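You operate a simulated robot arm through the tools that you are given. There is no shell and no other tool. Be economical: measure what you need, move in short steps, check, and stop when the job is done.

You run a simulated robot arm. Do the job below in one go: nothing can be reset, and whatever is moved stays where it is left.

TASK
Wind the black spool full, move it to the small teal bin and wind the teal one full.
Fine: use the gold wheel; the second spool stays in the small cup.

It is judged by the outcome, as a careful person would: the job done as asked, and still so three seconds after it is handed in. It fails if anything else is knocked over, pushed out of place, dropped, spilled or broken.

THE ROBOT
A 6-joint arm with a two-finger gripper on a trunk, on a base that drives. Base frame: it is fixed to the floor where the robot stands at the start and does not move with it; the origin is under the middle of the robot, x ahead of it, y to its left, z up; the surface under the hand at the start is at about z = 0.8. Lengths are in m, angles in rad, forces in N, time in s.
Its first joint turns from -2.897 to 2.897 rad. Places, roughly: gold wheel [0.5, -0.1, 0.9]; inside of the small teal bin [0.4, 0, 0.8]; small cup of the brown winder [0.5, -0.2, 0.8]; small teal bin (13x10x8 cm) [0.4, 0, 0.8]. Payload 3.43 kg.
Tool frame: the origin (TCP) lies between the finger pads and is the grasp point; the fingertips stand 0.02 m ahead of it; z points along the fingers, y is the line along which they close. Largest opening 0.19 m; the body of the gripper starts 0.248 m behind the TCP.
Orientation is that of the tool frame in the base frame, as a unit quaternion [x, y, z, w]. With the fingers straight down and closing along the base's y, the tool's x points along the base's -x, its y along +y and its z along -z.

THE INTERFACE
- The arm moves only by the tool jog_arm. Its argument "rows" is a list of rows, each an object (a shift or turn left out is 0, a gripper value left out holds the last) with "travel": the shift along the tool's x, y, z in units of 400 mm (1.0 is 400 mm), a list of three; "turn": the turn, a rotation vector about the tool's x, y, z in units of 180 degrees (1.0 is 180 degrees), a list of three; "hand": the closure, from 0 (fully open) to 1 (shut). In form: [{"travel": [dx, dy, dz], "turn": [wx, wy, wz], "hand": hand}, ...]. A call has 1 to 8 rows; each row is the pose to reach, as a shift and turn from the pose commanded when the call began, along the tool's axes at that moment. A call with a number of a shift or a turn outside -1 to 1 is refused whole. Rows are played at 5 a second. More than 0.05 m and 0.15 rad between two rows, or a gripper value outside its range, and nothing of the call is played. Where a pose cannot be reached the arm comes as near as it can. A force on the tool above 90 N (or 10 N above the force at the start of the call, whichever is more), or a blocked arm, ends the call early, and 0.2 s more pass. The fingers move at their own pace (about 0.153 m/s each) and stop on an object; they squeeze with about 42 N. The grip force told is the motor's: it shows also when the fingers shut on nothing. Time passes only in rows, and 0.2 s behind the last, so rows that repeat a pose let the fingers close. It gives the time, the measured TCP pose, the force on the tool (base axes), the opening and the grip force at its end, in the units of the frame above (readings bear some noise), with the torque about the TCP (base axes, N m) and any sound that the robot's microphone picked up.
- Cameras (640 x 400 px; columns grow to the right, rows downward): "scene" is now at [0.0596, 0.2079, 1.6209]; the picture's right is [0.00, -1.00, 0.00], its down [-0.73, -0.00, -0.68] and it looks along [0.68, 0.00, -0.73] (base axes); focal length 261 px, centre (320, 200). "wrist" rides on the gripper at [0.07, -0.008, -0.288] in the tool frame; the picture's right is [0.12, 0.99, 0.00], its down [-0.96, 0.12, -0.25] and it looks along [-0.25, 0.03, 0.97] (tool axes); focal length 261 px, centre (320, 200). There is no depth. A picture from a camera that has moved, and an enlarged one, comes with that camera's place and axes in the base frame and with its lens.
- get_image(camera): a new picture of that camera. It takes no simulated time.
- lift_body(by): slides the trunk up (or, below 0, down) by that many m; the arm and the scene camera ride with it, the base frame stays. It gives what a move gives, with no picture.
- base_move(legs): drives the robot by 1 to 6 legs, each [ahead, turn to the left] in m and rad, along the robot's own axes; the way and the turn of a leg run together, so that a leg with both is an arc; at most 1.5 m and 3.142 rad a leg. The arm and the cameras ride along, it lands a little off, and it stops where it bumps. It gives what a move gives.
- head_to(pan, tilt): turns the head with the scene camera to pan (to the left, within 2.094 rad either way) and tilt (down, from -0.506 to 1.204), counted from straight ahead of the robot. It gives what a move gives.
- zoom(camera, box): a new picture of the part [left, top, right, bottom] of that camera's present view, enlarged. It takes no simulated time.
- close_job(): hands the job in; it is judged then, once.

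Work in short steps. Places have to be worked out from the pictures, the camera data and where the tool is seen: move nearer, look again, correct. Check each grasp and each placing, and mend what went wrong. You have 120 turns and 90 pictures in all, those below and enlarged ones among them. Open the gripper and draw the arm clear of the work before you hand the job in, unless the task says otherwise; then end with one line.

The tools are called by a JSON object that holds its "name" and its "arguments". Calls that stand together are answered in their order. jog_arm: Moves the arm, as the interface text tells. Its arguments: {"type":"object","properties":{"rows":{"type":"array"}},"required":["rows"]} The other tools are called the same way: lift_body (by) slides the trunk up or down; base_move (legs) drives the base; head_to (pan, tilt) turns the head that bears the scene camera; get_image (camera) takes a picture; zoom (camera, box) takes an enlarged picture of a part of a camera's view; close_job () hands the job in.

At the start:

```text
clock: 0.0
position: [0.4775, -0.3537, 1.1407]
tcp_rot: [0.0, 1.0, -0.001, 0.0]
contact_force: [0.5, -0.3, -1.1]
wrist_torque: [-0.02, 0.0, 0.04]
opening: 0.1901
gripper_force: 0.1
trunk travel left (down, up): [-0.2, 0.24]
robot x, y, heading: [0.0006, 0.0019, -0.0]
head pan, tilt: [0.003, 0.817]
```

scene: 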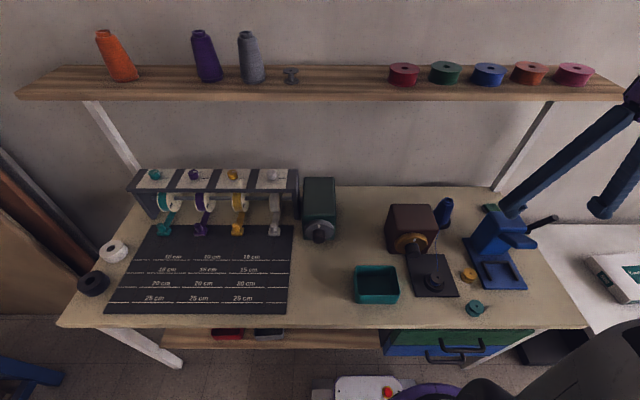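
wrist: 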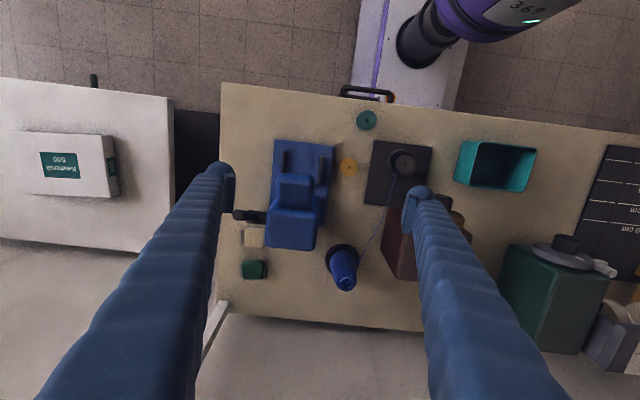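

I start by looking closer at the winder, spools and bin.

{"name": "zoom", "arguments": {"camera": "scene", "box": [340, 190, 540, 330]}}

{"name": "zoom", "arguments": {"camera": "wrist", "box": [230, 80, 550, 300]}}

```text
2.86 times, centred on (440, 260) of scene
camera zoom: at [0.0596, 0.2079, 1.6209], right [0.0, -1.0, 0.0], down [-0.73, 0.0, -0.68], along [0.68, 0.0, -0.73], focal length 745 px, centre (-23, 29)
```

zoom: 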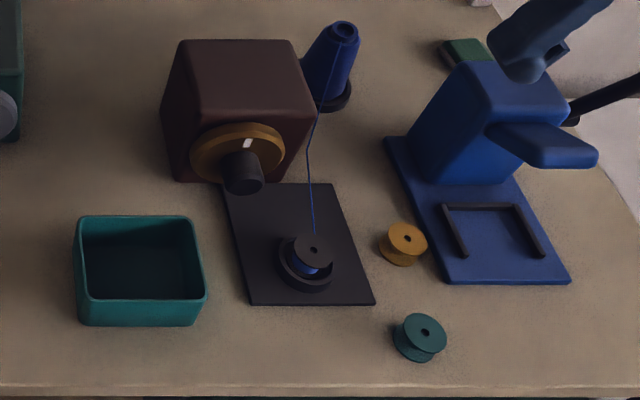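

```text
1.82 times, centred on (390, 190) of wrist
camera zoom: at [0.407, -0.3627, 1.4287], right [-0.12, 0.99, 0.0], down [0.96, 0.12, 0.25], along [0.25, 0.03, -0.97], focal length 474 px, centre (193, 218)
```

zoom: 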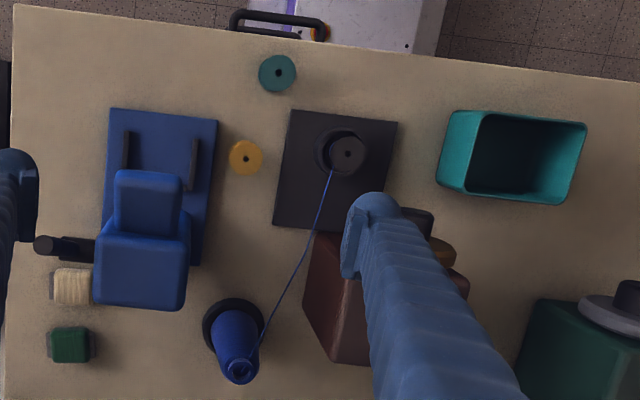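

Zoom tighter on the wheel and cup to understand knob, mark and cup.

{"name": "zoom", "arguments": {"camera": "scene", "box": [384, 200, 464, 250]}}

{"name": "zoom", "arguments": {"camera": "scene", "box": [400, 250, 496, 320]}}

```text
8.00 times, centred on (424, 225) of scene
camera zoom: at [0.0596, 0.2079, 1.6209], right [0.0, -1.0, 0.0], down [-0.73, 0.0, -0.68], along [0.68, 0.0, -0.73], focal length 2087 px, centre (-512, 0)
```

zoom: 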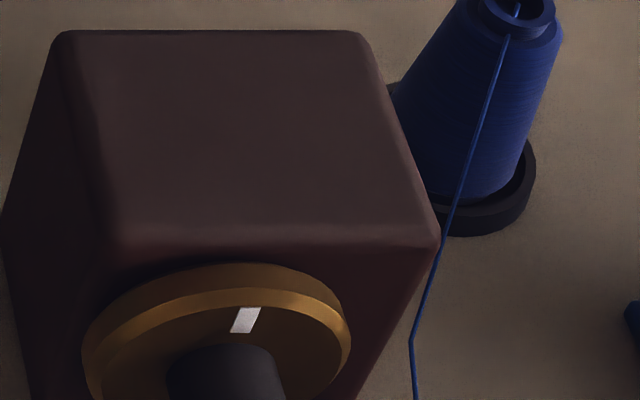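

```text
5.71 times, centred on (448, 285) of scene
camera zoom: at [0.0596, 0.2079, 1.6209], right [0.0, -1.0, 0.0], down [-0.73, 0.0, -0.68], along [0.68, 0.0, -0.73], focal length 1491 px, centre (-411, -286)
```

zoom: 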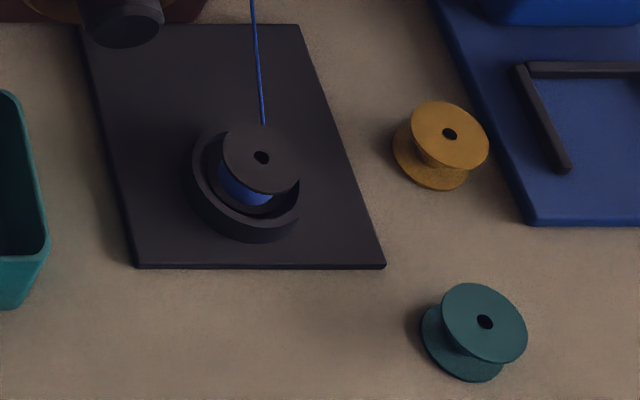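

The knob is coaxial with the gold wheel and faces the robot, so I need a horizontal tool; I back the base up 0.35 m for room.

{"name": "base_move", "arguments": {"legs": [[-0.35, 0]]}}

```text
clock: 2.8
position: [0.134, -0.359, 1.1404]
tcp_rot: [0.004, 1.0, 0.0, 0.001]
contact_force: [-0.7, -0.7, -0.1]
wrist_torque: [0.01, -0.03, 0.02]
opening: 0.1897
gripper_force: 0.1
trunk travel left (down, up): [-0.2, 0.24]
robot x, y, heading: [-0.3417, -0.0015, -0.014]
head pan, tilt: [0.003, 0.817]
```

Move forward 0.25 m while pitching the tool to horizontal (also tests whether 0.3 rad rows are accepted).

{"name": "jog_arm", "arguments": {"rows": [{"travel": [-0.12, 0.04, 0], "turn": [0, -0.1, 0], "hand": 0.4}, {"travel": [-0.24, 0.08, 0], "turn": [0, -0.2, 0]}, {"travel": [-0.36, 0.12, 0], "turn": [0, -0.3, 0]}, {"travel": [-0.48, 0.16, 0], "turn": [0, -0.4, 0]}, {"travel": [-0.6, 0.2, 0], "turn": [0, -0.5, 0]}]}}

```text
refused: row 1 steps farther than a row can; nothing moved
```

Row 1 exceeded 0.05 m by a hair; retry with smaller travel.

{"name": "jog_arm", "arguments": {"rows": [{"travel": [-0.115, 0.03, 0], "turn": [0, -0.1, 0], "hand": 0.4}, {"travel": [-0.23, 0.06, 0], "turn": [0, -0.2, 0]}, {"travel": [-0.345, 0.09, 0], "turn": [0, -0.3, 0]}, {"travel": [-0.46, 0.12, 0], "turn": [0, -0.4, 0]}, {"travel": [-0.575, 0.15, 0], "turn": [0, -0.5, 0]}]}}

```text
refused: row 1 steps farther than a row can; nothing moved
```

Both limits apply, so use 0.149 rad per row.

{"name": "jog_arm", "arguments": {"rows": [{"travel": [-0.08, 0.05, 0], "turn": [0, -0.047, 0], "hand": 0.4}, {"travel": [-0.16, 0.1, 0], "turn": [0, -0.094, 0]}, {"travel": [-0.24, 0.15, 0], "turn": [0, -0.141, 0]}, {"travel": [-0.32, 0.2, 0], "turn": [0, -0.188, 0]}, {"travel": [-0.4, 0.25, 0], "turn": [0, -0.235, 0]}, {"travel": [-0.48, 0.3, 0], "turn": [0, -0.282, 0]}, {"travel": [-0.56, 0.35, 0], "turn": [0, -0.329, 0]}, {"travel": [-0.64, 0.4, 0], "turn": [0, -0.376, 0]}]}}

```text
clock: 4.6
position: [0.3978, -0.1968, 1.1532]
tcp_rot: [-0.009, 0.834, 0.012, 0.552]
contact_force: [-0.7, -6.9, 1.5]
wrist_torque: [0.6, 0.19, 1.24]
opening: 0.1139
gripper_force: 0.0
out of reach, approached as far as the arm can: row 8
trunk travel left (down, up): [-0.2, 0.24]
robot x, y, heading: [-0.3431, -0.0032, -0.008]
head pan, tilt: [0.003, 0.817]
```

Nearly horizontal; check views.

{"name": "get_image", "arguments": {"camera": "wrist"}}

{"name": "get_image", "arguments": {"camera": "scene"}}

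```text
83 pictures are left
camera wrist: at [0.1043, -0.2128, 1.2003], right [-0.07, 0.99, -0.1], down [0.14, 0.11, 0.98], along [0.99, 0.06, -0.15], focal length 261 px, centre (320, 200)
```

wrist: 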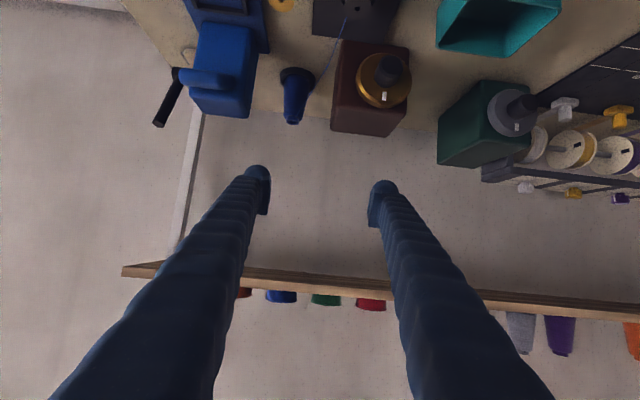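

```text
82 pictures are left
camera scene: at [-0.2778, 0.2095, 1.6208], right [-0.01, -1.0, 0.0], down [-0.73, 0.01, -0.68], along [0.68, -0.01, -0.73], focal length 261 px, centre (320, 200)
```

scene: 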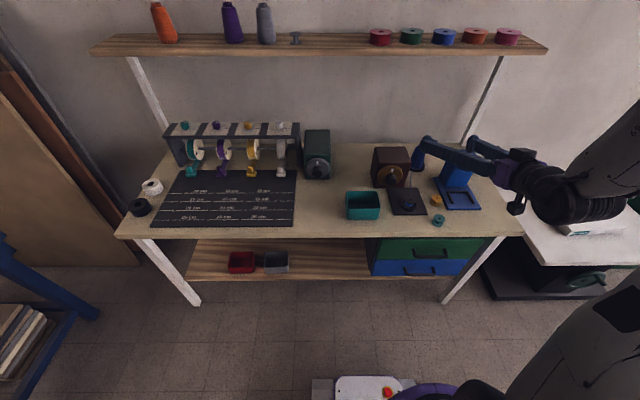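

Triangulated: wheel face centre ≈(0.539,-0.09,0.90), knob tip x≈0.506. I go to a standoff at (0.35,-0.09,0.92) and finish leveling the tool.

{"name": "jog_arm", "arguments": {"rows": [{"travel": [0.073, 0.034, 0.015], "turn": [0, -0.016, 0], "hand": 0.6}, {"travel": [0.146, 0.068, 0.03], "turn": [0, -0.032, 0]}, {"travel": [0.219, 0.102, 0.045], "turn": [0, -0.048, 0]}, {"travel": [0.292, 0.136, 0.06], "turn": [0, -0.064, 0]}, {"travel": [0.365, 0.17, 0.075], "turn": [0, -0.08, 0]}, {"travel": [0.438, 0.204, 0.09], "turn": [0, -0.096, 0]}, {"travel": [0.51, 0.238, 0.105], "turn": [0, -0.112, 0]}, {"travel": [0.583, 0.272, 0.117], "turn": [0, -0.128, 0]}]}}

```text
clock: 6.4
position: [0.4492, -0.0572, 1.0022]
tcp_rot: [0.086, 0.73, 0.108, 0.669]
contact_force: [0.6, -1.7, -0.5]
wrist_torque: [0.03, -0.03, 0.41]
opening: 0.0758
gripper_force: 0.0
out of reach, approached as far as the arm can: row 1, 2, 3, 4, 5, 6, 7, 8
trunk travel left (down, up): [-0.2, 0.24]
robot x, y, heading: [-0.3351, 0.0013, -0.016]
head pan, tilt: [0.003, 0.817]
```

The arm is too folded to get there, so I back the base another 0.2 m before trying again.

{"name": "base_move", "arguments": {"legs": [[-0.2, 0.0]]}}

{"name": "get_image", "arguments": {"camera": "scene"}}

```text
clock: 8.4
position: [0.2481, -0.0556, 1.0049]
tcp_rot: [0.086, 0.73, 0.107, 0.67]
contact_force: [0.0, -0.6, 0.1]
wrist_torque: [-0.01, -0.02, 0.0]
opening: 0.0761
gripper_force: 0.0
trunk travel left (down, up): [-0.2, 0.24]
robot x, y, heading: [-0.5394, 0.0003, -0.014]
head pan, tilt: [0.003, 0.817]
```

```text
81 pictures are left
camera scene: at [-0.4756, 0.2112, 1.6209], right [-0.01, -1.0, 0.0], down [-0.73, 0.01, -0.68], along [0.68, -0.01, -0.73], focal length 261 px, centre (320, 200)
```

scene: 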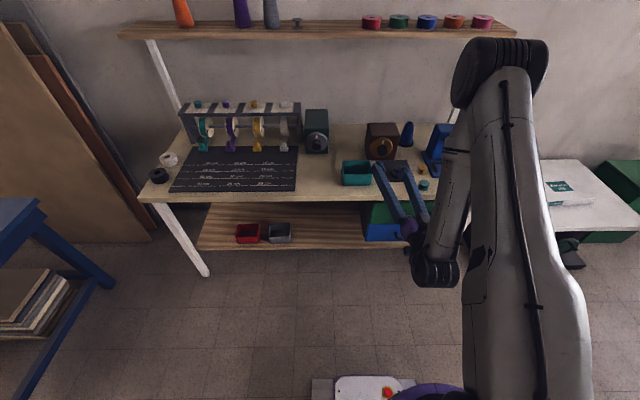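

Arm now has room. Move to standoff (0.36,-0.09,0.90) with tool axis levelled along +x.

{"name": "jog_arm", "arguments": {"rows": [{"travel": [0.041, -0.032, 0.059], "turn": [0.001, -0.006, 0], "hand": 0.6}, {"travel": [0.082, -0.063, 0.119], "turn": [0.002, -0.011, 0]}, {"travel": [0.123, -0.095, 0.178], "turn": [0.0035, -0.017, 0]}, {"travel": [0.164, -0.126, 0.238], "turn": [0.0045, -0.0225, 0]}, {"travel": [0.2045, -0.158, 0.297], "turn": [0.0056, -0.028, 0]}, {"travel": [0.2045, -0.158, 0.297], "turn": [0.0056, -0.028, 0]}]}}

```text
clock: 9.8
position: [0.3569, -0.1023, 0.8977]
tcp_rot: [0.09, 0.701, 0.104, 0.7]
contact_force: [0.4, 0.5, 0.0]
wrist_torque: [0.03, -0.02, -0.01]
opening: 0.0762
gripper_force: 0.1
out of reach, approached as far as the arm can: row 3, 4, 5, 6
trunk travel left (down, up): [-0.2, 0.24]
robot x, y, heading: [-0.5373, 0.0038, -0.011]
head pan, tilt: [0.003, 0.817]
```

Pose is good except a roll compromise; I roll the tool +~68° so the fingers close near vertically.

{"name": "jog_arm", "arguments": {"rows": [{"turn": [0, 0, 0.047]}, {"turn": [0, 0, 0.094]}, {"turn": [0, 0, 0.141]}, {"turn": [0, 0, 0.188]}, {"turn": [0, 0, 0.235]}, {"turn": [0, 0, 0.282]}, {"turn": [0, 0, 0.329]}, {"turn": [0, 0, 0.376]}]}}

{"name": "get_image", "arguments": {"camera": "wrist"}}

```text
clock: 11.6
position: [0.3531, -0.1097, 0.8997]
tcp_rot: [0.468, 0.53, 0.473, 0.525]
contact_force: [0.2, -0.1, -0.3]
wrist_torque: [0.02, 0.0, 0.01]
opening: 0.0758
gripper_force: 0.0
out of reach, approached as far as the arm can: row 1, 2, 3, 4, 5, 6, 7, 8
trunk travel left (down, up): [-0.2, 0.24]
robot x, y, heading: [-0.5369, -0.0001, -0.013]
head pan, tilt: [0.003, 0.817]
```

```text
80 pictures are left
camera wrist: at [0.0643, -0.0431, 0.884], right [0.0, 0.23, 0.97], down [-0.24, -0.95, 0.22], along [0.97, -0.23, 0.06], focal length 261 px, centre (320, 200)
```

wrist: 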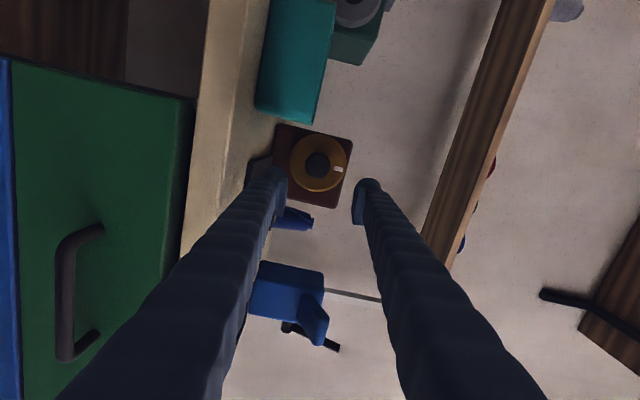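

Knob axis reestimated at y≈-0.089, z≈0.897. Advance to x≈0.46 while centering in y; see whether the reach problem clears.

{"name": "jog_arm", "arguments": {"rows": [{"travel": [0.018, 0, 0.09]}, {"travel": [0.035, 0, 0.18]}, {"travel": [0.052, 0, 0.267]}, {"travel": [0.052, 0, 0.267]}]}}

{"name": "get_image", "arguments": {"camera": "wrist"}}

```text
clock: 12.6
position: [0.4548, -0.1127, 0.9007]
tcp_rot: [0.458, 0.539, 0.482, 0.518]
contact_force: [-0.3, -0.6, -0.4]
wrist_torque: [-0.03, 0.02, -0.05]
opening: 0.0763
gripper_force: 0.1
out of reach, approached as far as the arm can: row 1, 2, 3, 4
trunk travel left (down, up): [-0.2, 0.24]
robot x, y, heading: [-0.5371, 0.005, -0.017]
head pan, tilt: [0.003, 0.817]
```

```text
79 pictures are left
camera wrist: at [0.1636, -0.0555, 0.884], right [-0.01, 0.23, 0.97], down [-0.21, -0.95, 0.23], along [0.98, -0.2, 0.06], focal length 261 px, centre (320, 200)
```

wrist: 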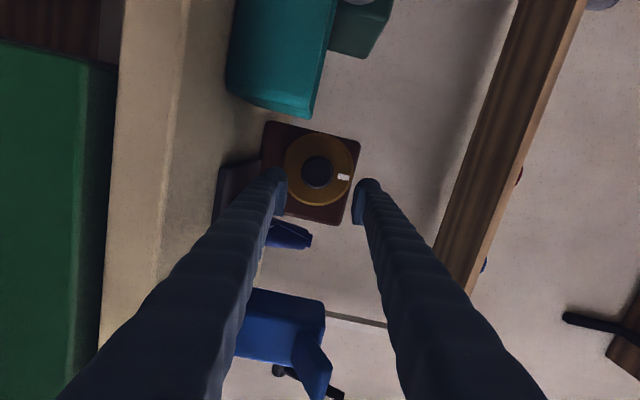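

The y error persists, which looks like a wrist limit tied to where the robot stands. I'll retreat and shift the base ~0.1 m to its left, clear of the table.

{"name": "base_move", "arguments": {"legs": [[-0.35, 0], [0, 0.4], [0.25, 0], [0, -0.385]]}}

```text
clock: 20.7
position: [0.3366, 0.003, 0.8992]
tcp_rot: [0.453, 0.542, 0.486, 0.514]
contact_force: [-0.4, -0.2, -0.7]
wrist_torque: [-0.01, 0.01, -0.01]
opening: 0.0759
gripper_force: 0.1
trunk travel left (down, up): [-0.2, 0.24]
robot x, y, heading: [-0.6603, 0.1061, 0.004]
head pan, tilt: [0.003, 0.817]
```

Now shift TCP to y≈-0.089 and remove the 0.06 rad yaw.

{"name": "jog_arm", "arguments": {"rows": [{"travel": [-0.076, -0.011, -0.005], "turn": [0.0008, -0.0064, 0]}, {"travel": [-0.152, -0.022, -0.01], "turn": [0.0016, -0.0128, 0]}, {"travel": [-0.228, -0.032, -0.014], "turn": [0.0023, -0.0193, 0]}, {"travel": [-0.228, -0.032, -0.014], "turn": [0.0023, -0.0193, 0]}]}}

```text
clock: 21.7
position: [0.3368, -0.0931, 0.8974]
tcp_rot: [0.471, 0.528, 0.47, 0.528]
contact_force: [0.0, -0.5, 0.4]
wrist_torque: [-0.03, -0.02, 0.09]
opening: 0.076
gripper_force: 0.0
trunk travel left (down, up): [-0.2, 0.24]
robot x, y, heading: [-0.6581, 0.1102, 0.004]
head pan, tilt: [0.003, 0.817]
```

Reach is clean now. Advance to x≈0.46, then look to fine-align.

{"name": "jog_arm", "arguments": {"rows": [{"travel": [0.004, 0, 0.1], "hand": 0.55}, {"travel": [0.01, 0, 0.2]}, {"travel": [0.01, 0, 0.3]}, {"travel": [0.01, 0, 0.3]}]}}

{"name": "get_image", "arguments": {"camera": "wrist"}}

{"name": "zoom", "arguments": {"camera": "scene", "box": [320, 110, 480, 210]}}

```text
clock: 22.7
position: [0.457, -0.0833, 0.8962]
tcp_rot: [0.47, 0.528, 0.471, 0.528]
contact_force: [-0.1, -0.3, 0.3]
wrist_torque: [0.0, -0.03, -0.05]
opening: 0.0852
gripper_force: 0.0
trunk travel left (down, up): [-0.2, 0.24]
robot x, y, heading: [-0.6606, 0.1066, -0.0]
head pan, tilt: [0.003, 0.817]
```

```text
78 pictures are left
camera wrist: at [0.168, -0.015, 0.8801], right [0.0, 0.23, 0.97], down [-0.25, -0.94, 0.23], along [0.97, -0.24, 0.06], focal length 261 px, centre (320, 200)
```

wrist: 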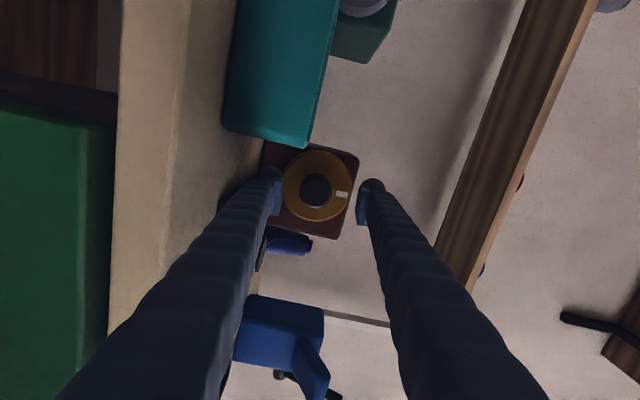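

```text
4.00 times, centred on (400, 160) of scene
camera zoom: at [-0.5982, 0.3183, 1.6209], right [0.0, -1.0, 0.0], down [-0.73, 0.0, -0.68], along [0.68, 0.0, -0.73], focal length 1043 px, centre (0, 360)
```

zoom: 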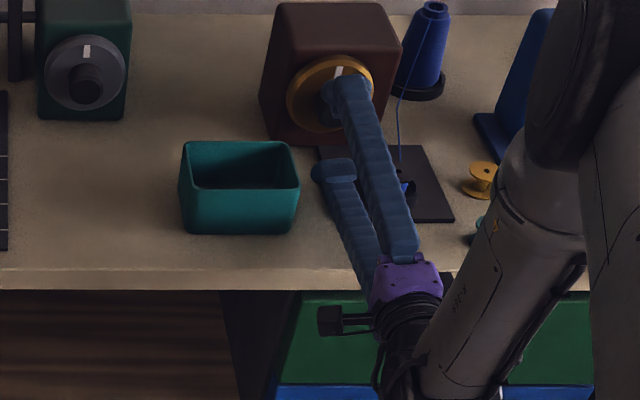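

Knob axis refined to (y -0.088, z 0.893), diameter ~42 mm. Advance to x≈0.513 straddling the knob.

{"name": "jog_arm", "arguments": {"rows": [{"travel": [-0.0115, -0.009, 0.02]}, {"travel": [-0.0115, -0.009, 0.06]}, {"travel": [-0.0115, -0.009, 0.1]}, {"travel": [-0.0115, -0.009, 0.14]}, {"travel": [-0.0115, -0.009, 0.14]}]}}

{"name": "get_image", "arguments": {"camera": "wrist"}}

```text
clock: 23.9
position: [0.5126, -0.0891, 0.8932]
tcp_rot: [0.471, 0.527, 0.471, 0.528]
contact_force: [1.3, 0.4, 1.0]
wrist_torque: [0.0, -0.01, 0.0]
opening: 0.0856
gripper_force: 0.1
trunk travel left (down, up): [-0.2, 0.24]
robot x, y, heading: [-0.6599, 0.1091, 0.004]
head pan, tilt: [0.003, 0.817]
```

```text
76 pictures are left
camera wrist: at [0.223, -0.0204, 0.8773], right [0.0, 0.23, 0.97], down [-0.25, -0.94, 0.23], along [0.97, -0.24, 0.06], focal length 261 px, centre (320, 200)
```

wrist: 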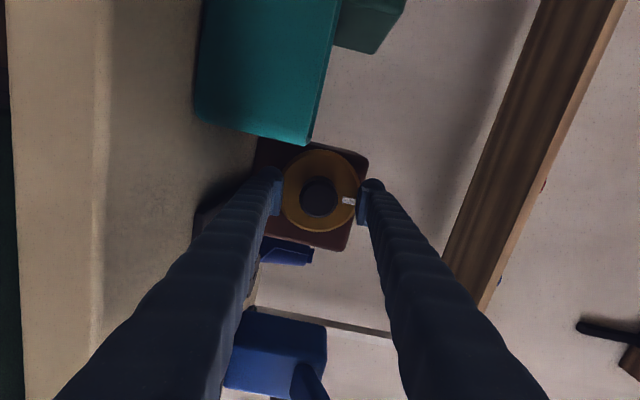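

Centered. Close on the knob.

{"name": "jog_arm", "arguments": {"rows": [{"hand": 0.7}, {"hand": 0.8}, {"hand": 1.0}, {"hand": 1.0}]}}

{"name": "zoom", "arguments": {"camera": "wrist", "box": [220, 130, 420, 255]}}

```text
clock: 24.9
position: [0.5117, -0.089, 0.892]
tcp_rot: [0.471, 0.528, 0.47, 0.528]
contact_force: [-1.7, -2.1, -7.6]
wrist_torque: [-0.01, 0.09, -0.04]
opening: 0.0427
gripper_force: 45.2
trunk travel left (down, up): [-0.2, 0.24]
robot x, y, heading: [-0.6628, 0.109, -0.001]
head pan, tilt: [0.003, 0.817]
```

```text
3.20 times, centred on (320, 192) of wrist
camera zoom: at [0.2229, -0.0205, 0.8764], right [0.0, 0.23, 0.97], down [-0.25, -0.94, 0.23], along [0.97, -0.24, 0.06], focal length 834 px, centre (320, 224)
```

zoom: 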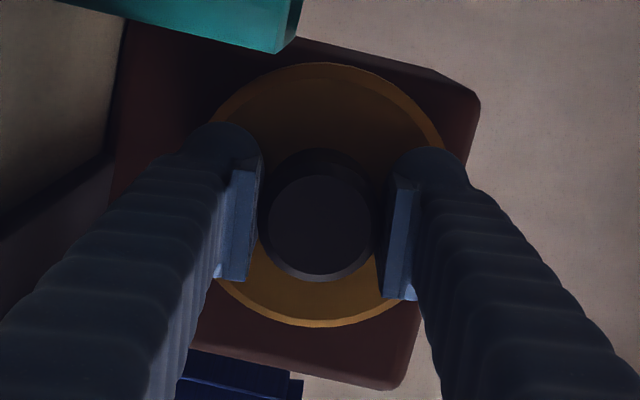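

Grip on knob confirmed (42.7 mm). Turn clockwise by ~1.18 rad and observe readings.

{"name": "jog_arm", "arguments": {"rows": [{"turn": [0, 0, 0.047]}, {"turn": [0, 0, 0.094]}, {"turn": [0, 0, 0.141]}, {"turn": [0, 0, 0.188]}, {"turn": [0, 0, 0.235]}, {"turn": [0, 0, 0.282]}, {"turn": [0, 0, 0.329]}, {"turn": [0, 0, 0.376]}]}}

{"name": "get_image", "arguments": {"camera": "wrist"}}

{"name": "zoom", "arguments": {"camera": "scene", "box": [350, 110, 450, 173]}}

```text
clock: 26.7
position: [0.5119, -0.0908, 0.8942]
tcp_rot: [0.686, 0.176, 0.684, 0.175]
contact_force: [-25.4, 2.7, -20.8]
wrist_torque: [-0.04, 0.28, 0.07]
opening: 0.0427
gripper_force: 45.3
trunk travel left (down, up): [-0.2, 0.24]
robot x, y, heading: [-0.6581, 0.1063, 0.004]
head pan, tilt: [0.003, 0.817]
```

```text
74 pictures are left
camera wrist: at [0.2244, -0.0486, 0.9525], right [0.0, -0.81, 0.58], down [-0.25, -0.57, -0.79], along [0.97, -0.14, -0.2], focal length 261 px, centre (320, 200)
```

wrist: 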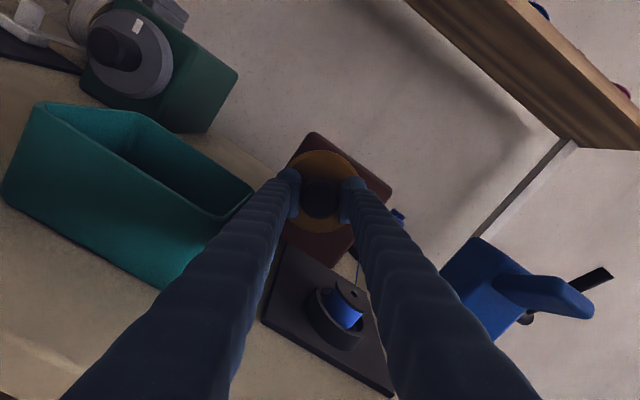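

```text
6.35 times, centred on (400, 142) of scene
camera zoom: at [-0.598, 0.318, 1.6208], right [0.0, -1.0, 0.0], down [-0.73, 0.0, -0.68], along [0.68, 0.0, -0.73], focal length 1656 px, centre (-188, 571)
```

zoom: 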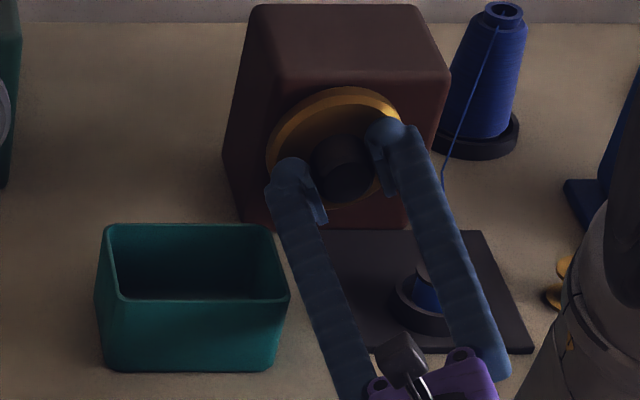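

See spool fill and wheel mark up close.

{"name": "zoom", "arguments": {"camera": "wrist", "box": [280, 140, 400, 360]}}

```text
1.82 times, centred on (340, 250) of wrist
camera zoom: at [0.2244, -0.0486, 0.9525], right [0.0, -0.81, 0.58], down [-0.25, -0.57, -0.79], along [0.97, -0.14, -0.2], focal length 474 px, centre (284, 109)
```

zoom: 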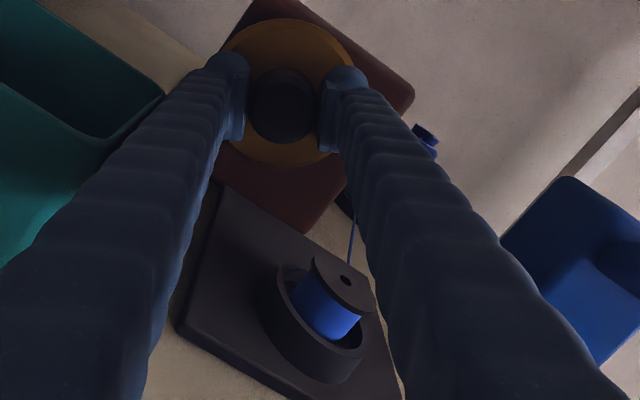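

The spool winds visibly in view; continue clockwise another 1.18 rad.

{"name": "jog_arm", "arguments": {"rows": [{"turn": [0, 0, 0.047]}, {"turn": [0, 0, 0.094]}, {"turn": [0, 0, 0.141]}, {"turn": [0, 0, 0.188]}, {"turn": [0, 0, 0.235]}, {"turn": [0, 0, 0.282]}, {"turn": [0, 0, 0.329]}, {"turn": [0, 0, 0.376]}]}}

{"name": "get_image", "arguments": {"camera": "wrist"}}

```text
clock: 28.5
position: [0.5136, -0.093, 0.893]
tcp_rot: [0.667, -0.236, 0.666, -0.235]
contact_force: [-11.2, -11.9, -18.2]
wrist_torque: [-0.09, 0.5, 0.06]
opening: 0.0425
gripper_force: 44.8
trunk travel left (down, up): [-0.2, 0.24]
robot x, y, heading: [-0.6582, 0.1064, 0.004]
head pan, tilt: [0.003, 0.817]
```

```text
71 pictures are left
camera wrist: at [0.2246, -0.1292, 0.9546], right [0.0, -0.85, -0.53], down [-0.25, 0.51, -0.82], along [0.97, 0.13, -0.21], focal length 261 px, centre (320, 200)
```

wrist: 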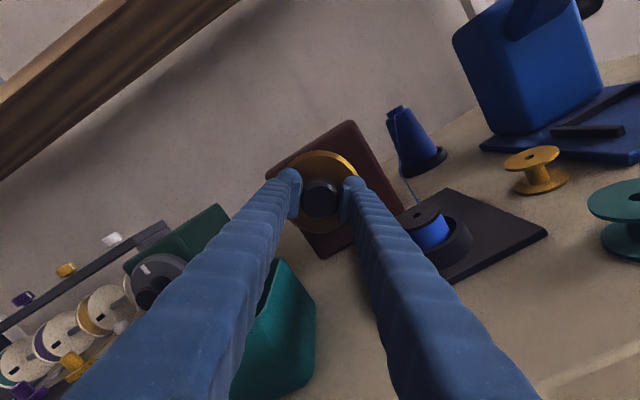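

Still rolling freely. Continue another 1.18 rad.

{"name": "jog_arm", "arguments": {"rows": [{"turn": [0, 0, 0.047]}, {"turn": [0, 0, 0.094]}, {"turn": [0, 0, 0.141]}, {"turn": [0, 0, 0.188]}, {"turn": [0, 0, 0.235]}, {"turn": [0, 0, 0.282]}, {"turn": [0, 0, 0.329]}, {"turn": [0, 0, 0.376]}]}}

{"name": "zoom", "arguments": {"camera": "scene", "box": [370, 110, 450, 160]}}

```text
clock: 30.3
position: [0.5134, -0.092, 0.8919]
tcp_rot: [-0.424, 0.568, -0.421, 0.566]
contact_force: [-6.7, -22.3, -24.8]
wrist_torque: [-0.08, 0.24, -0.14]
opening: 0.0428
gripper_force: 44.9
trunk travel left (down, up): [-0.2, 0.24]
robot x, y, heading: [-0.6564, 0.1087, -0.001]
head pan, tilt: [0.003, 0.817]
```

```text
8.00 times, centred on (410, 135) of scene
camera zoom: at [-0.5956, 0.3162, 1.6209], right [0.0, -1.0, 0.0], down [-0.73, 0.0, -0.68], along [0.68, 0.0, -0.73], focal length 2087 px, centre (-400, 720)
```

zoom: 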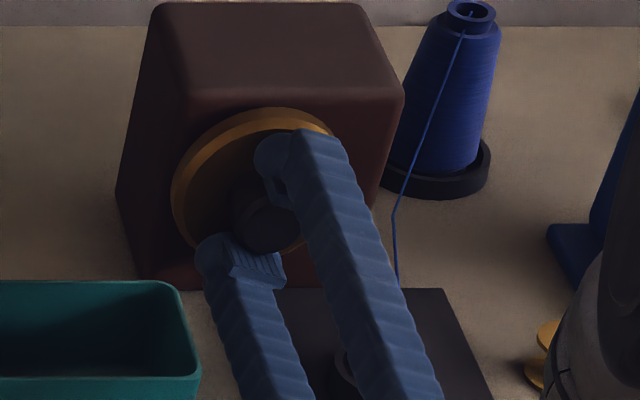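

Continue another 1.18 rad, easing slightly toward -y/-z to relieve side load.

{"name": "jog_arm", "arguments": {"rows": [{"turn": [0, 0, 0.047]}, {"turn": [0, 0, 0.094]}, {"turn": [0, 0, 0.141]}, {"turn": [0, 0, 0.188]}, {"turn": [0, 0, 0.235]}, {"turn": [0, 0, 0.282]}, {"turn": [0, 0, 0.329]}, {"turn": [0, 0, 0.376]}]}}

{"name": "get_image", "arguments": {"camera": "wrist"}}

```text
clock: 32.1
position: [0.5097, -0.0894, 0.8983]
tcp_rot: [-0.077, 0.701, -0.076, 0.705]
contact_force: [20.7, -34.4, -7.7]
wrist_torque: [-0.22, 0.26, -0.05]
opening: 0.043
gripper_force: 45.3
out of reach, approached as far as the arm can: row 8
trunk travel left (down, up): [-0.2, 0.24]
robot x, y, heading: [-0.6585, 0.1102, -0.001]
head pan, tilt: [0.003, 0.817]
```

```text
69 pictures are left
camera wrist: at [0.2222, -0.1123, 0.83], right [0.0, 0.94, -0.33], down [-0.25, 0.32, 0.91], along [0.97, 0.08, 0.24], focal length 261 px, centre (320, 200)
```

wrist: 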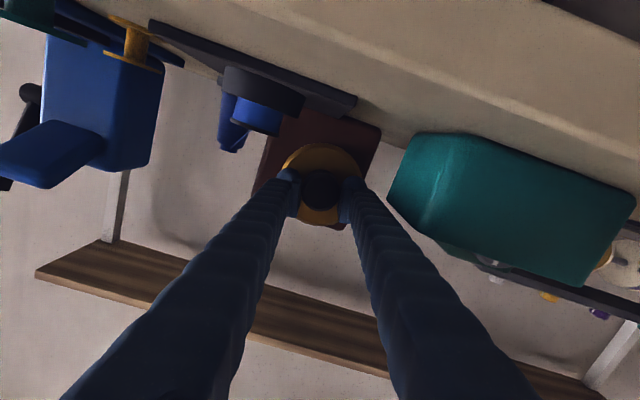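

Roll limit reached (~4.7 rad total turned). Check spool fill before unwinding the wrist.

{"name": "zoom", "arguments": {"camera": "wrist", "box": [190, 40, 350, 140]}}

{"name": "zoom", "arguments": {"camera": "scene", "box": [370, 120, 450, 170]}}

```text
4.00 times, centred on (270, 90) of wrist
camera zoom: at [0.2222, -0.1123, 0.83], right [0.0, 0.94, -0.33], down [-0.25, 0.32, 0.91], along [0.97, 0.08, 0.24], focal length 1043 px, centre (520, 640)
```

zoom: 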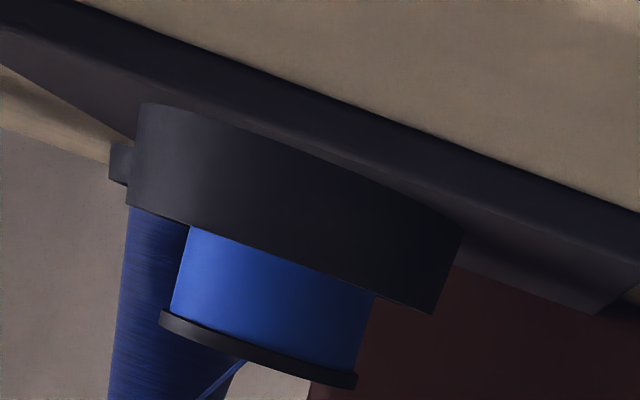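

```text
8.00 times, centred on (410, 145) of scene
camera zoom: at [-0.5948, 0.3158, 1.6212], right [0.0, -1.0, 0.0], down [-0.73, 0.0, -0.68], along [0.68, 0.0, -0.73], focal length 2087 px, centre (-400, 640)
```

zoom: 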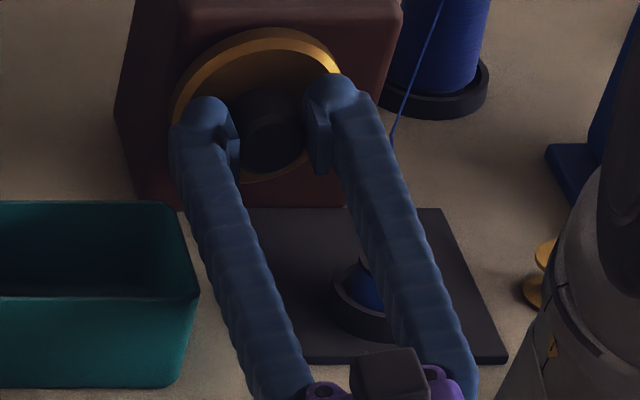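

Thread is already ~92% of flange diameter, so close to full. Open the fingers and read the unloaded pose.

{"name": "jog_arm", "arguments": {"rows": [{"hand": 0.6}, {"hand": 0.6}]}}

{"name": "zoom", "arguments": {"camera": "wrist", "box": [240, 110, 400, 240]}}

```text
clock: 32.7
position: [0.5082, -0.082, 0.8995]
tcp_rot: [-0.079, 0.7, -0.076, 0.705]
contact_force: [0.5, -0.9, 16.6]
wrist_torque: [0.98, 0.48, 0.11]
opening: 0.0738
gripper_force: 0.0
trunk travel left (down, up): [-0.2, 0.24]
robot x, y, heading: [-0.6587, 0.1118, 0.003]
head pan, tilt: [0.003, 0.817]
```

```text
3.08 times, centred on (320, 175) of wrist
camera zoom: at [0.22, -0.1081, 0.8313], right [0.0, 0.94, -0.33], down [-0.26, 0.32, 0.91], along [0.97, 0.09, 0.24], focal length 802 px, centre (320, 277)
```

zoom: 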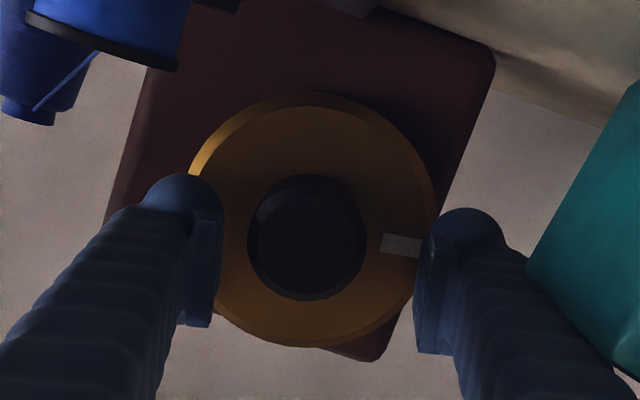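

Upward 17 N at the +y finger: it's touching the bin's rim. Narrow the opening and move away toward -y immediately.

{"name": "jog_arm", "arguments": {"rows": [{"travel": [0.0, -0.01, 0], "hand": 0.68}, {"travel": [0.002, -0.02, 0], "hand": 0.68}]}}

{"name": "zoom", "arguments": {"camera": "scene", "box": [330, 110, 450, 185]}}

```text
clock: 33.3
position: [0.5084, -0.0909, 0.8963]
tcp_rot: [-0.08, 0.703, -0.078, 0.703]
contact_force: [-1.2, -2.3, 9.6]
wrist_torque: [0.43, 0.31, 0.1]
opening: 0.0589
gripper_force: 0.0
trunk travel left (down, up): [-0.2, 0.24]
robot x, y, heading: [-0.6585, 0.1123, -0.002]
head pan, tilt: [0.003, 0.817]
```

```text
5.33 times, centred on (390, 148) of scene
camera zoom: at [-0.5997, 0.3182, 1.6209], right [0.01, -1.0, 0.0], down [-0.73, 0.0, -0.68], along [0.68, 0.0, -0.73], focal length 1391 px, centre (-53, 480)
```

zoom: 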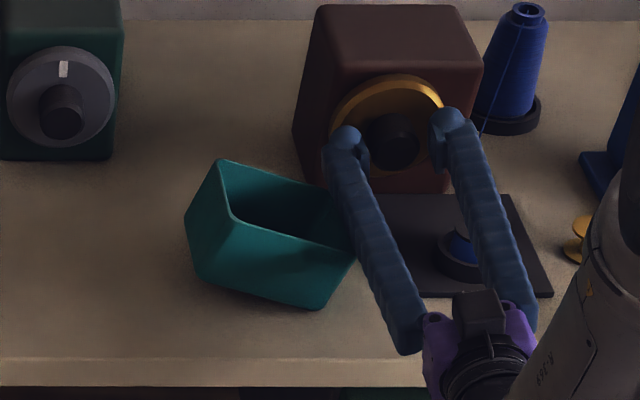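

The finger has tipped the bin (its right side pressed down); it leans on the finger. I raise the hand very slowly so it settles back.

{"name": "jog_arm", "arguments": {"rows": [{"travel": [-0.012, -0.003, 0]}, {"travel": [-0.024, -0.006, 0]}, {"travel": [-0.036, -0.009, 0]}, {"travel": [-0.048, -0.012, 0]}, {"travel": [-0.06, -0.015, 0]}, {"travel": [-0.072, -0.018, 0]}, {"travel": [-0.084, -0.021, 0]}, {"travel": [-0.096, -0.024, 0]}]}}

{"name": "zoom", "arguments": {"camera": "scene", "box": [330, 110, 450, 185]}}

```text
clock: 35.1
position: [0.5079, -0.093, 0.9352]
tcp_rot: [-0.081, 0.702, -0.08, 0.703]
contact_force: [0.0, -0.3, -0.9]
wrist_torque: [0.01, 0.0, 0.0]
opening: 0.0606
gripper_force: 0.0
trunk travel left (down, up): [-0.2, 0.24]
robot x, y, heading: [-0.6581, 0.1118, 0.003]
head pan, tilt: [0.003, 0.817]
```

```text
5.33 times, centred on (390, 148) of scene
camera zoom: at [-0.5984, 0.3182, 1.6209], right [0.0, -1.0, 0.0], down [-0.73, 0.0, -0.68], along [0.68, 0.0, -0.73], focal length 1391 px, centre (-53, 480)
```

zoom: 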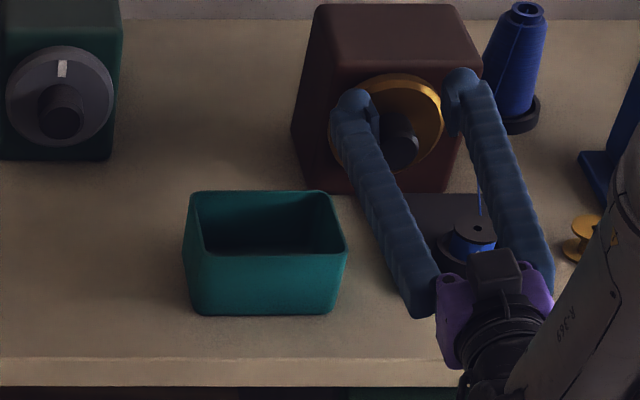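

The bin settled back upright within ~2 mm of its place. Look at the spool's fill from both cameras now.

{"name": "zoom", "arguments": {"camera": "scene", "box": [404, 144, 436, 164]}}

{"name": "get_image", "arguments": {"camera": "wrist"}}

```text
16.00 times, centred on (420, 154) of scene
camera zoom: at [-0.5984, 0.3182, 1.6209], right [0.0, -1.0, 0.0], down [-0.73, 0.0, -0.68], along [0.68, 0.0, -0.73], focal length 4174 px, centre (-1280, 936)
```

zoom: 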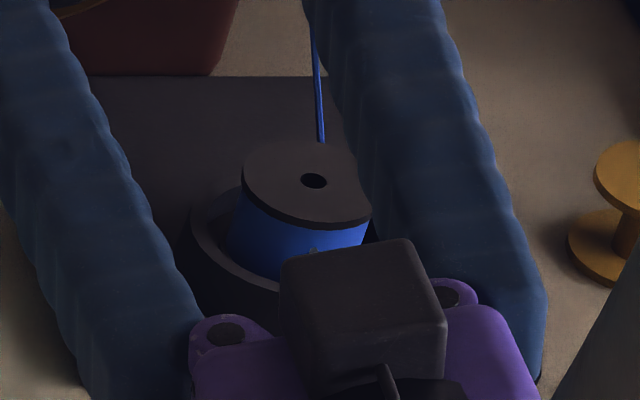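

```text
62 pictures are left
camera wrist: at [0.2191, -0.1167, 0.868], right [0.0, 0.94, -0.34], down [-0.25, 0.33, 0.91], along [0.97, 0.08, 0.23], focal length 261 px, centre (320, 200)
```

wrist: 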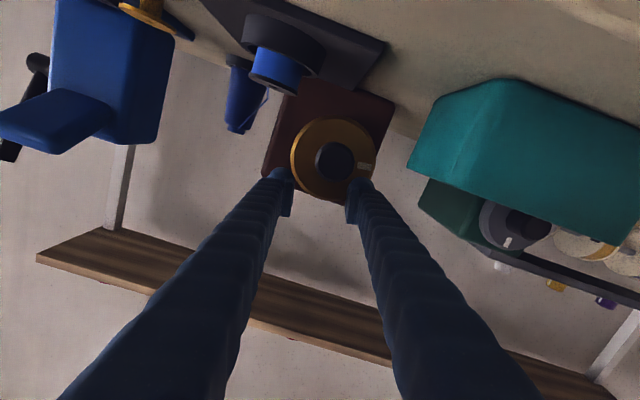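

Likely near full, but I'll verify with another stroke. Retreat from the knob, then unroll the wrist away from the bin.

{"name": "jog_arm", "arguments": {"rows": [{"travel": [0, 0, -0.08]}, {"travel": [0, 0, -0.15]}, {"travel": [0, 0, -0.15], "turn": [0, 0, -0.047]}, {"travel": [0, 0, -0.15], "turn": [0, 0, -0.094]}, {"travel": [0, 0, -0.15], "turn": [0, 0, -0.141]}, {"travel": [0, 0, -0.15], "turn": [0, 0, -0.188]}, {"travel": [0, 0, -0.15], "turn": [0, 0, -0.235]}, {"travel": [0, 0, -0.15], "turn": [0, 0, -0.282]}]}}

{"name": "jog_arm", "arguments": {"rows": [{"turn": [0, 0, -0.047]}, {"turn": [0, 0, -0.094]}, {"turn": [0, 0, -0.141]}, {"turn": [0, 0, -0.188]}, {"turn": [0, 0, -0.235]}, {"turn": [0, 0, -0.282]}, {"turn": [0, 0, -0.329]}, {"turn": [0, 0, -0.376]}]}}

{"name": "get_image", "arguments": {"camera": "wrist"}}

```text
clock: 36.9
position: [0.4472, -0.093, 0.9352]
tcp_rot: [-0.375, 0.6, -0.37, 0.602]
contact_force: [0.1, 0.2, 0.4]
wrist_torque: [0.03, 0.0, 0.0]
opening: 0.0609
gripper_force: 0.0
trunk travel left (down, up): [-0.2, 0.24]
robot x, y, heading: [-0.6538, 0.1092, -0.001]
head pan, tilt: [0.003, 0.817]
```

```text
clock: 38.7
position: [0.4464, -0.0932, 0.9348]
tcp_rot: [0.644, -0.29, 0.643, -0.295]
contact_force: [0.3, -0.7, 0.5]
wrist_torque: [0.0, 0.0, 0.0]
opening: 0.061
gripper_force: 0.0
trunk travel left (down, up): [-0.2, 0.24]
robot x, y, heading: [-0.657, 0.1099, -0.001]
head pan, tilt: [0.003, 0.817]
```

```text
61 pictures are left
camera wrist: at [0.1591, -0.1416, 0.9878], right [0.0, -0.74, -0.67], down [-0.25, 0.65, -0.72], along [0.97, 0.17, -0.18], focal length 261 px, centre (320, 200)
```

wrist: 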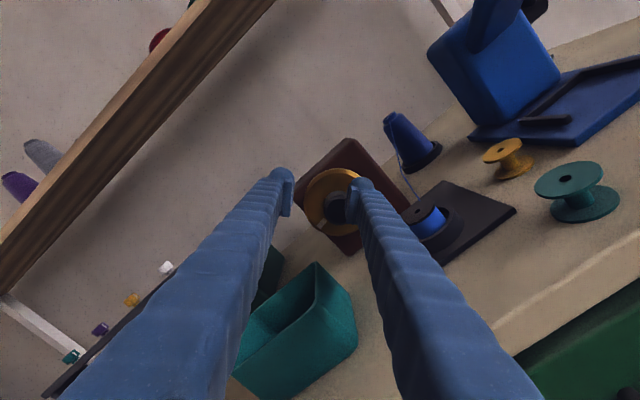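

Zoom on the spool from this good angle for a fill baseline.

{"name": "zoom", "arguments": {"camera": "wrist", "box": [390, 180, 486, 240]}}

```text
6.67 times, centred on (438, 210) of wrist
camera zoom: at [0.1591, -0.1416, 0.9878], right [0.0, -0.74, -0.67], down [-0.25, 0.65, -0.72], along [0.97, 0.17, -0.18], focal length 1738 px, centre (-467, 133)
```

zoom: 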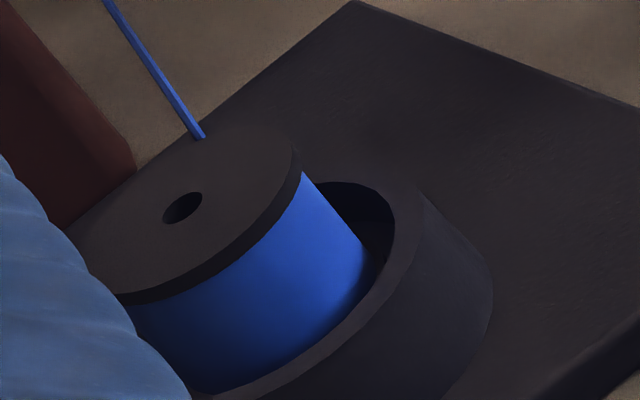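

Position on the knob axis and advance; then close.

{"name": "jog_arm", "arguments": {"rows": [{"travel": [-0.04, 0.036, 0], "hand": 0.6}, {"travel": [-0.0765, 0.0725, 0]}, {"travel": [-0.0765, 0.0725, 0.08]}, {"travel": [-0.0765, 0.0725, 0.16]}, {"travel": [-0.0765, 0.0725, 0.16]}, {"travel": [-0.0765, 0.0725, 0.16], "hand": 1.0}, {"travel": [-0.0765, 0.0725, 0.16], "hand": 1.0}]}}

{"name": "get_image", "arguments": {"camera": "wrist"}}

```text
clock: 40.3
position: [0.5095, -0.0911, 0.8924]
tcp_rot: [0.644, -0.292, 0.643, -0.294]
contact_force: [-3.3, -4.1, -1.9]
wrist_torque: [0.0, -0.01, -0.08]
opening: 0.0426
gripper_force: 45.1
trunk travel left (down, up): [-0.2, 0.24]
robot x, y, heading: [-0.6577, 0.1099, 0.006]
head pan, tilt: [0.003, 0.817]
```

```text
59 pictures are left
camera wrist: at [0.2219, -0.1397, 0.9453], right [0.0, -0.74, -0.67], down [-0.25, 0.65, -0.72], along [0.97, 0.17, -0.18], focal length 261 px, centre (320, 200)
```

wrist: 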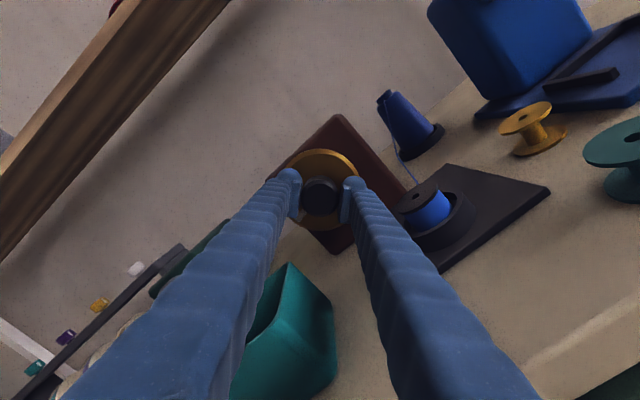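

Gripped well with low force. Wind clockwise another 1.18 rad and compare fill.

{"name": "zoom", "arguments": {"camera": "wrist", "box": [390, 180, 486, 240]}}

{"name": "jog_arm", "arguments": {"rows": [{"turn": [0, 0, 0.047]}, {"turn": [0, 0, 0.094]}, {"turn": [0, 0, 0.141]}, {"turn": [0, 0, 0.188]}, {"turn": [0, 0, 0.235]}, {"turn": [0, 0, 0.282]}, {"turn": [0, 0, 0.329]}, {"turn": [0, 0, 0.376]}]}}

{"name": "get_image", "arguments": {"camera": "wrist"}}

```text
6.67 times, centred on (438, 210) of wrist
camera zoom: at [0.2219, -0.1397, 0.9453], right [0.0, -0.74, -0.67], down [-0.25, 0.65, -0.72], along [0.97, 0.17, -0.18], focal length 1738 px, centre (-467, 133)
```

zoom: 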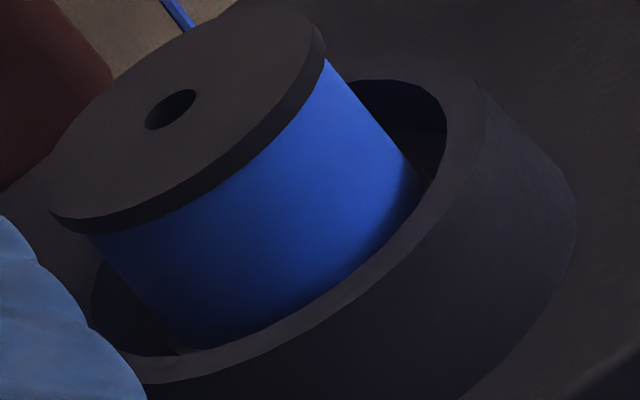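

```text
clock: 42.1
position: [0.5107, -0.0906, 0.891]
tcp_rot: [-0.372, 0.602, -0.368, 0.603]
contact_force: [-25.5, -12.7, -8.2]
wrist_torque: [-0.06, 0.15, -0.12]
opening: 0.0429
gripper_force: 45.1
trunk travel left (down, up): [-0.2, 0.24]
robot x, y, heading: [-0.658, 0.1121, -0.002]
head pan, tilt: [0.003, 0.817]
```

```text
57 pictures are left
camera wrist: at [0.2226, -0.1584, 0.8684], right [0.0, 0.34, -0.94], down [-0.25, 0.91, 0.33], along [0.97, 0.24, 0.08], focal length 261 px, centre (320, 200)
```

wrist: 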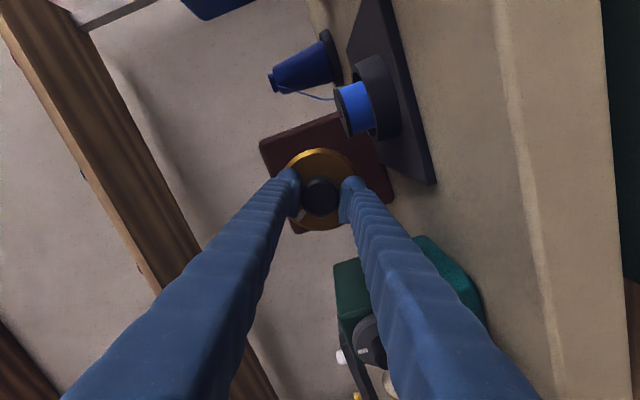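

Compare fill now.

{"name": "zoom", "arguments": {"camera": "wrist", "box": [310, 60, 422, 160]}}

```text
4.00 times, centred on (366, 110) of wrist
camera zoom: at [0.2226, -0.1584, 0.8684], right [0.0, 0.34, -0.94], down [-0.25, 0.91, 0.33], along [0.97, 0.24, 0.08], focal length 1043 px, centre (136, 560)
```

zoom: 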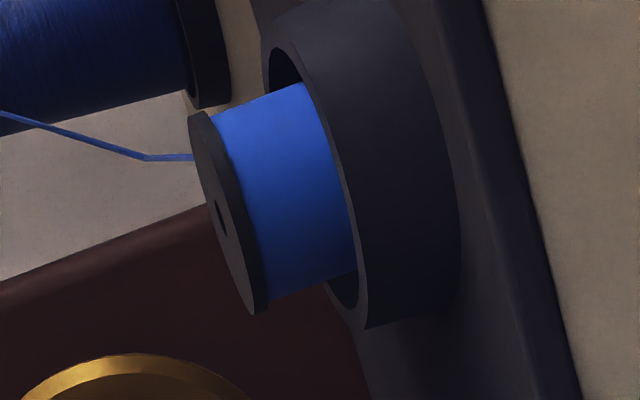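

Thread ratio looks unchanged (~0.91), suggesting full. Open, unroll in place to the earlier roll, and compare from the identical viewpoint.

{"name": "jog_arm", "arguments": {"rows": [{"hand": 0.68}, {"turn": [0, 0, -0.047]}, {"turn": [0, 0, -0.1]}, {"turn": [0, 0, -0.141]}, {"turn": [0, 0, -0.188]}, {"turn": [0, 0, -0.235]}, {"turn": [0, 0, -0.282]}, {"turn": [0, 0, -0.329]}]}}

{"name": "jog_arm", "arguments": {"rows": [{"turn": [0, 0, -0.047]}, {"turn": [0, 0, -0.047]}]}}

{"name": "zoom", "arguments": {"camera": "wrist", "box": [390, 180, 486, 240]}}

```text
refused: row 3 steps farther than a row can; nothing moved
```

```text
clock: 42.7
position: [0.5111, -0.0907, 0.8929]
tcp_rot: [-0.416, 0.572, -0.414, 0.574]
contact_force: [-16.9, -13.5, -8.2]
wrist_torque: [-0.04, 0.16, -0.18]
opening: 0.0426
gripper_force: 44.9
trunk travel left (down, up): [-0.2, 0.24]
robot x, y, heading: [-0.6577, 0.109, 0.001]
head pan, tilt: [0.003, 0.817]
```

```text
6.67 times, centred on (438, 210) of wrist
camera zoom: at [0.2229, -0.1611, 0.8785], right [0.0, 0.2, -0.98], down [-0.25, 0.95, 0.19], along [0.97, 0.25, 0.05], focal length 1738 px, centre (-467, 133)
```

zoom: 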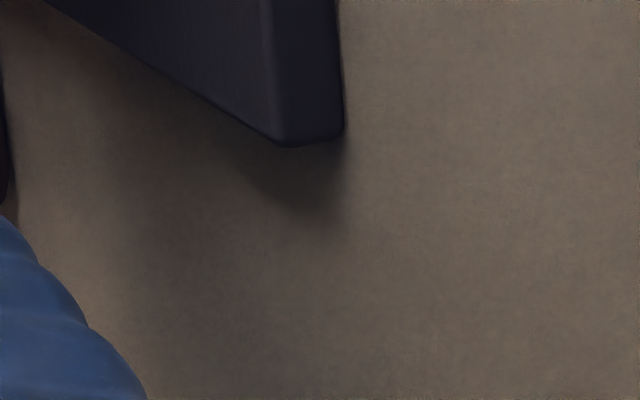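

Row spacing mistake on my side, and the second move turned the wheel back 0.15 rad while gripped; I re-wind it (+0.44 rad), staying short of the bin zone.

{"name": "jog_arm", "arguments": {"rows": [{"turn": [0, 0, 0.047]}, {"turn": [0, 0, 0.094]}, {"turn": [0, 0, 0.14]}, {"turn": [0, 0, 0.14]}]}}

```text
clock: 43.7
position: [0.5099, -0.09, 0.8922]
tcp_rot: [-0.279, 0.65, -0.278, 0.65]
contact_force: [-12.9, -13.2, -9.6]
wrist_torque: [0.03, 0.21, -0.23]
opening: 0.0425
gripper_force: 44.7
trunk travel left (down, up): [-0.2, 0.24]
robot x, y, heading: [-0.6564, 0.108, 0.002]
head pan, tilt: [0.003, 0.817]
```

Now open slightly and unroll in place.

{"name": "jog_arm", "arguments": {"rows": [{"hand": 0.68}, {"turn": [0, 0, -0.047]}, {"turn": [0, 0, -0.094]}, {"turn": [0, 0, -0.141]}, {"turn": [0, 0, -0.188]}, {"turn": [0, 0, -0.235]}, {"turn": [0, 0, -0.282]}, {"turn": [0, 0, -0.329]}]}}

{"name": "get_image", "arguments": {"camera": "wrist"}}

```text
clock: 45.5
position: [0.5107, -0.0894, 0.8922]
tcp_rot: [0.565, -0.424, 0.563, -0.428]
contact_force: [-0.2, 0.3, 0.1]
wrist_torque: [0.01, -0.01, 0.04]
opening: 0.0606
gripper_force: 0.0
trunk travel left (down, up): [-0.2, 0.24]
robot x, y, heading: [-0.6573, 0.1072, -0.001]
head pan, tilt: [0.003, 0.817]
```

```text
54 pictures are left
camera wrist: at [0.2236, -0.1549, 0.9202], right [0.0, -0.39, -0.92], down [-0.25, 0.89, -0.37], along [0.97, 0.23, -0.1], focal length 261 px, centre (320, 200)
```

wrist: 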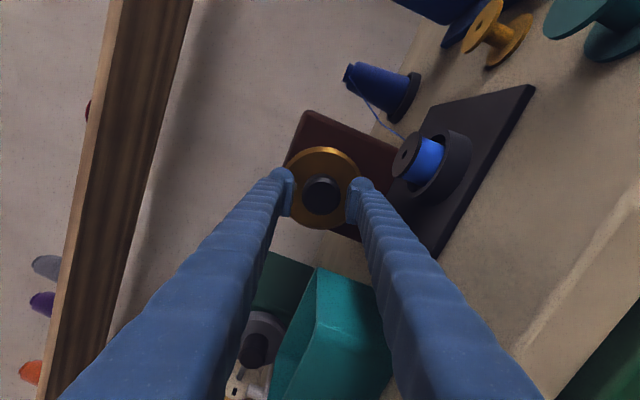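

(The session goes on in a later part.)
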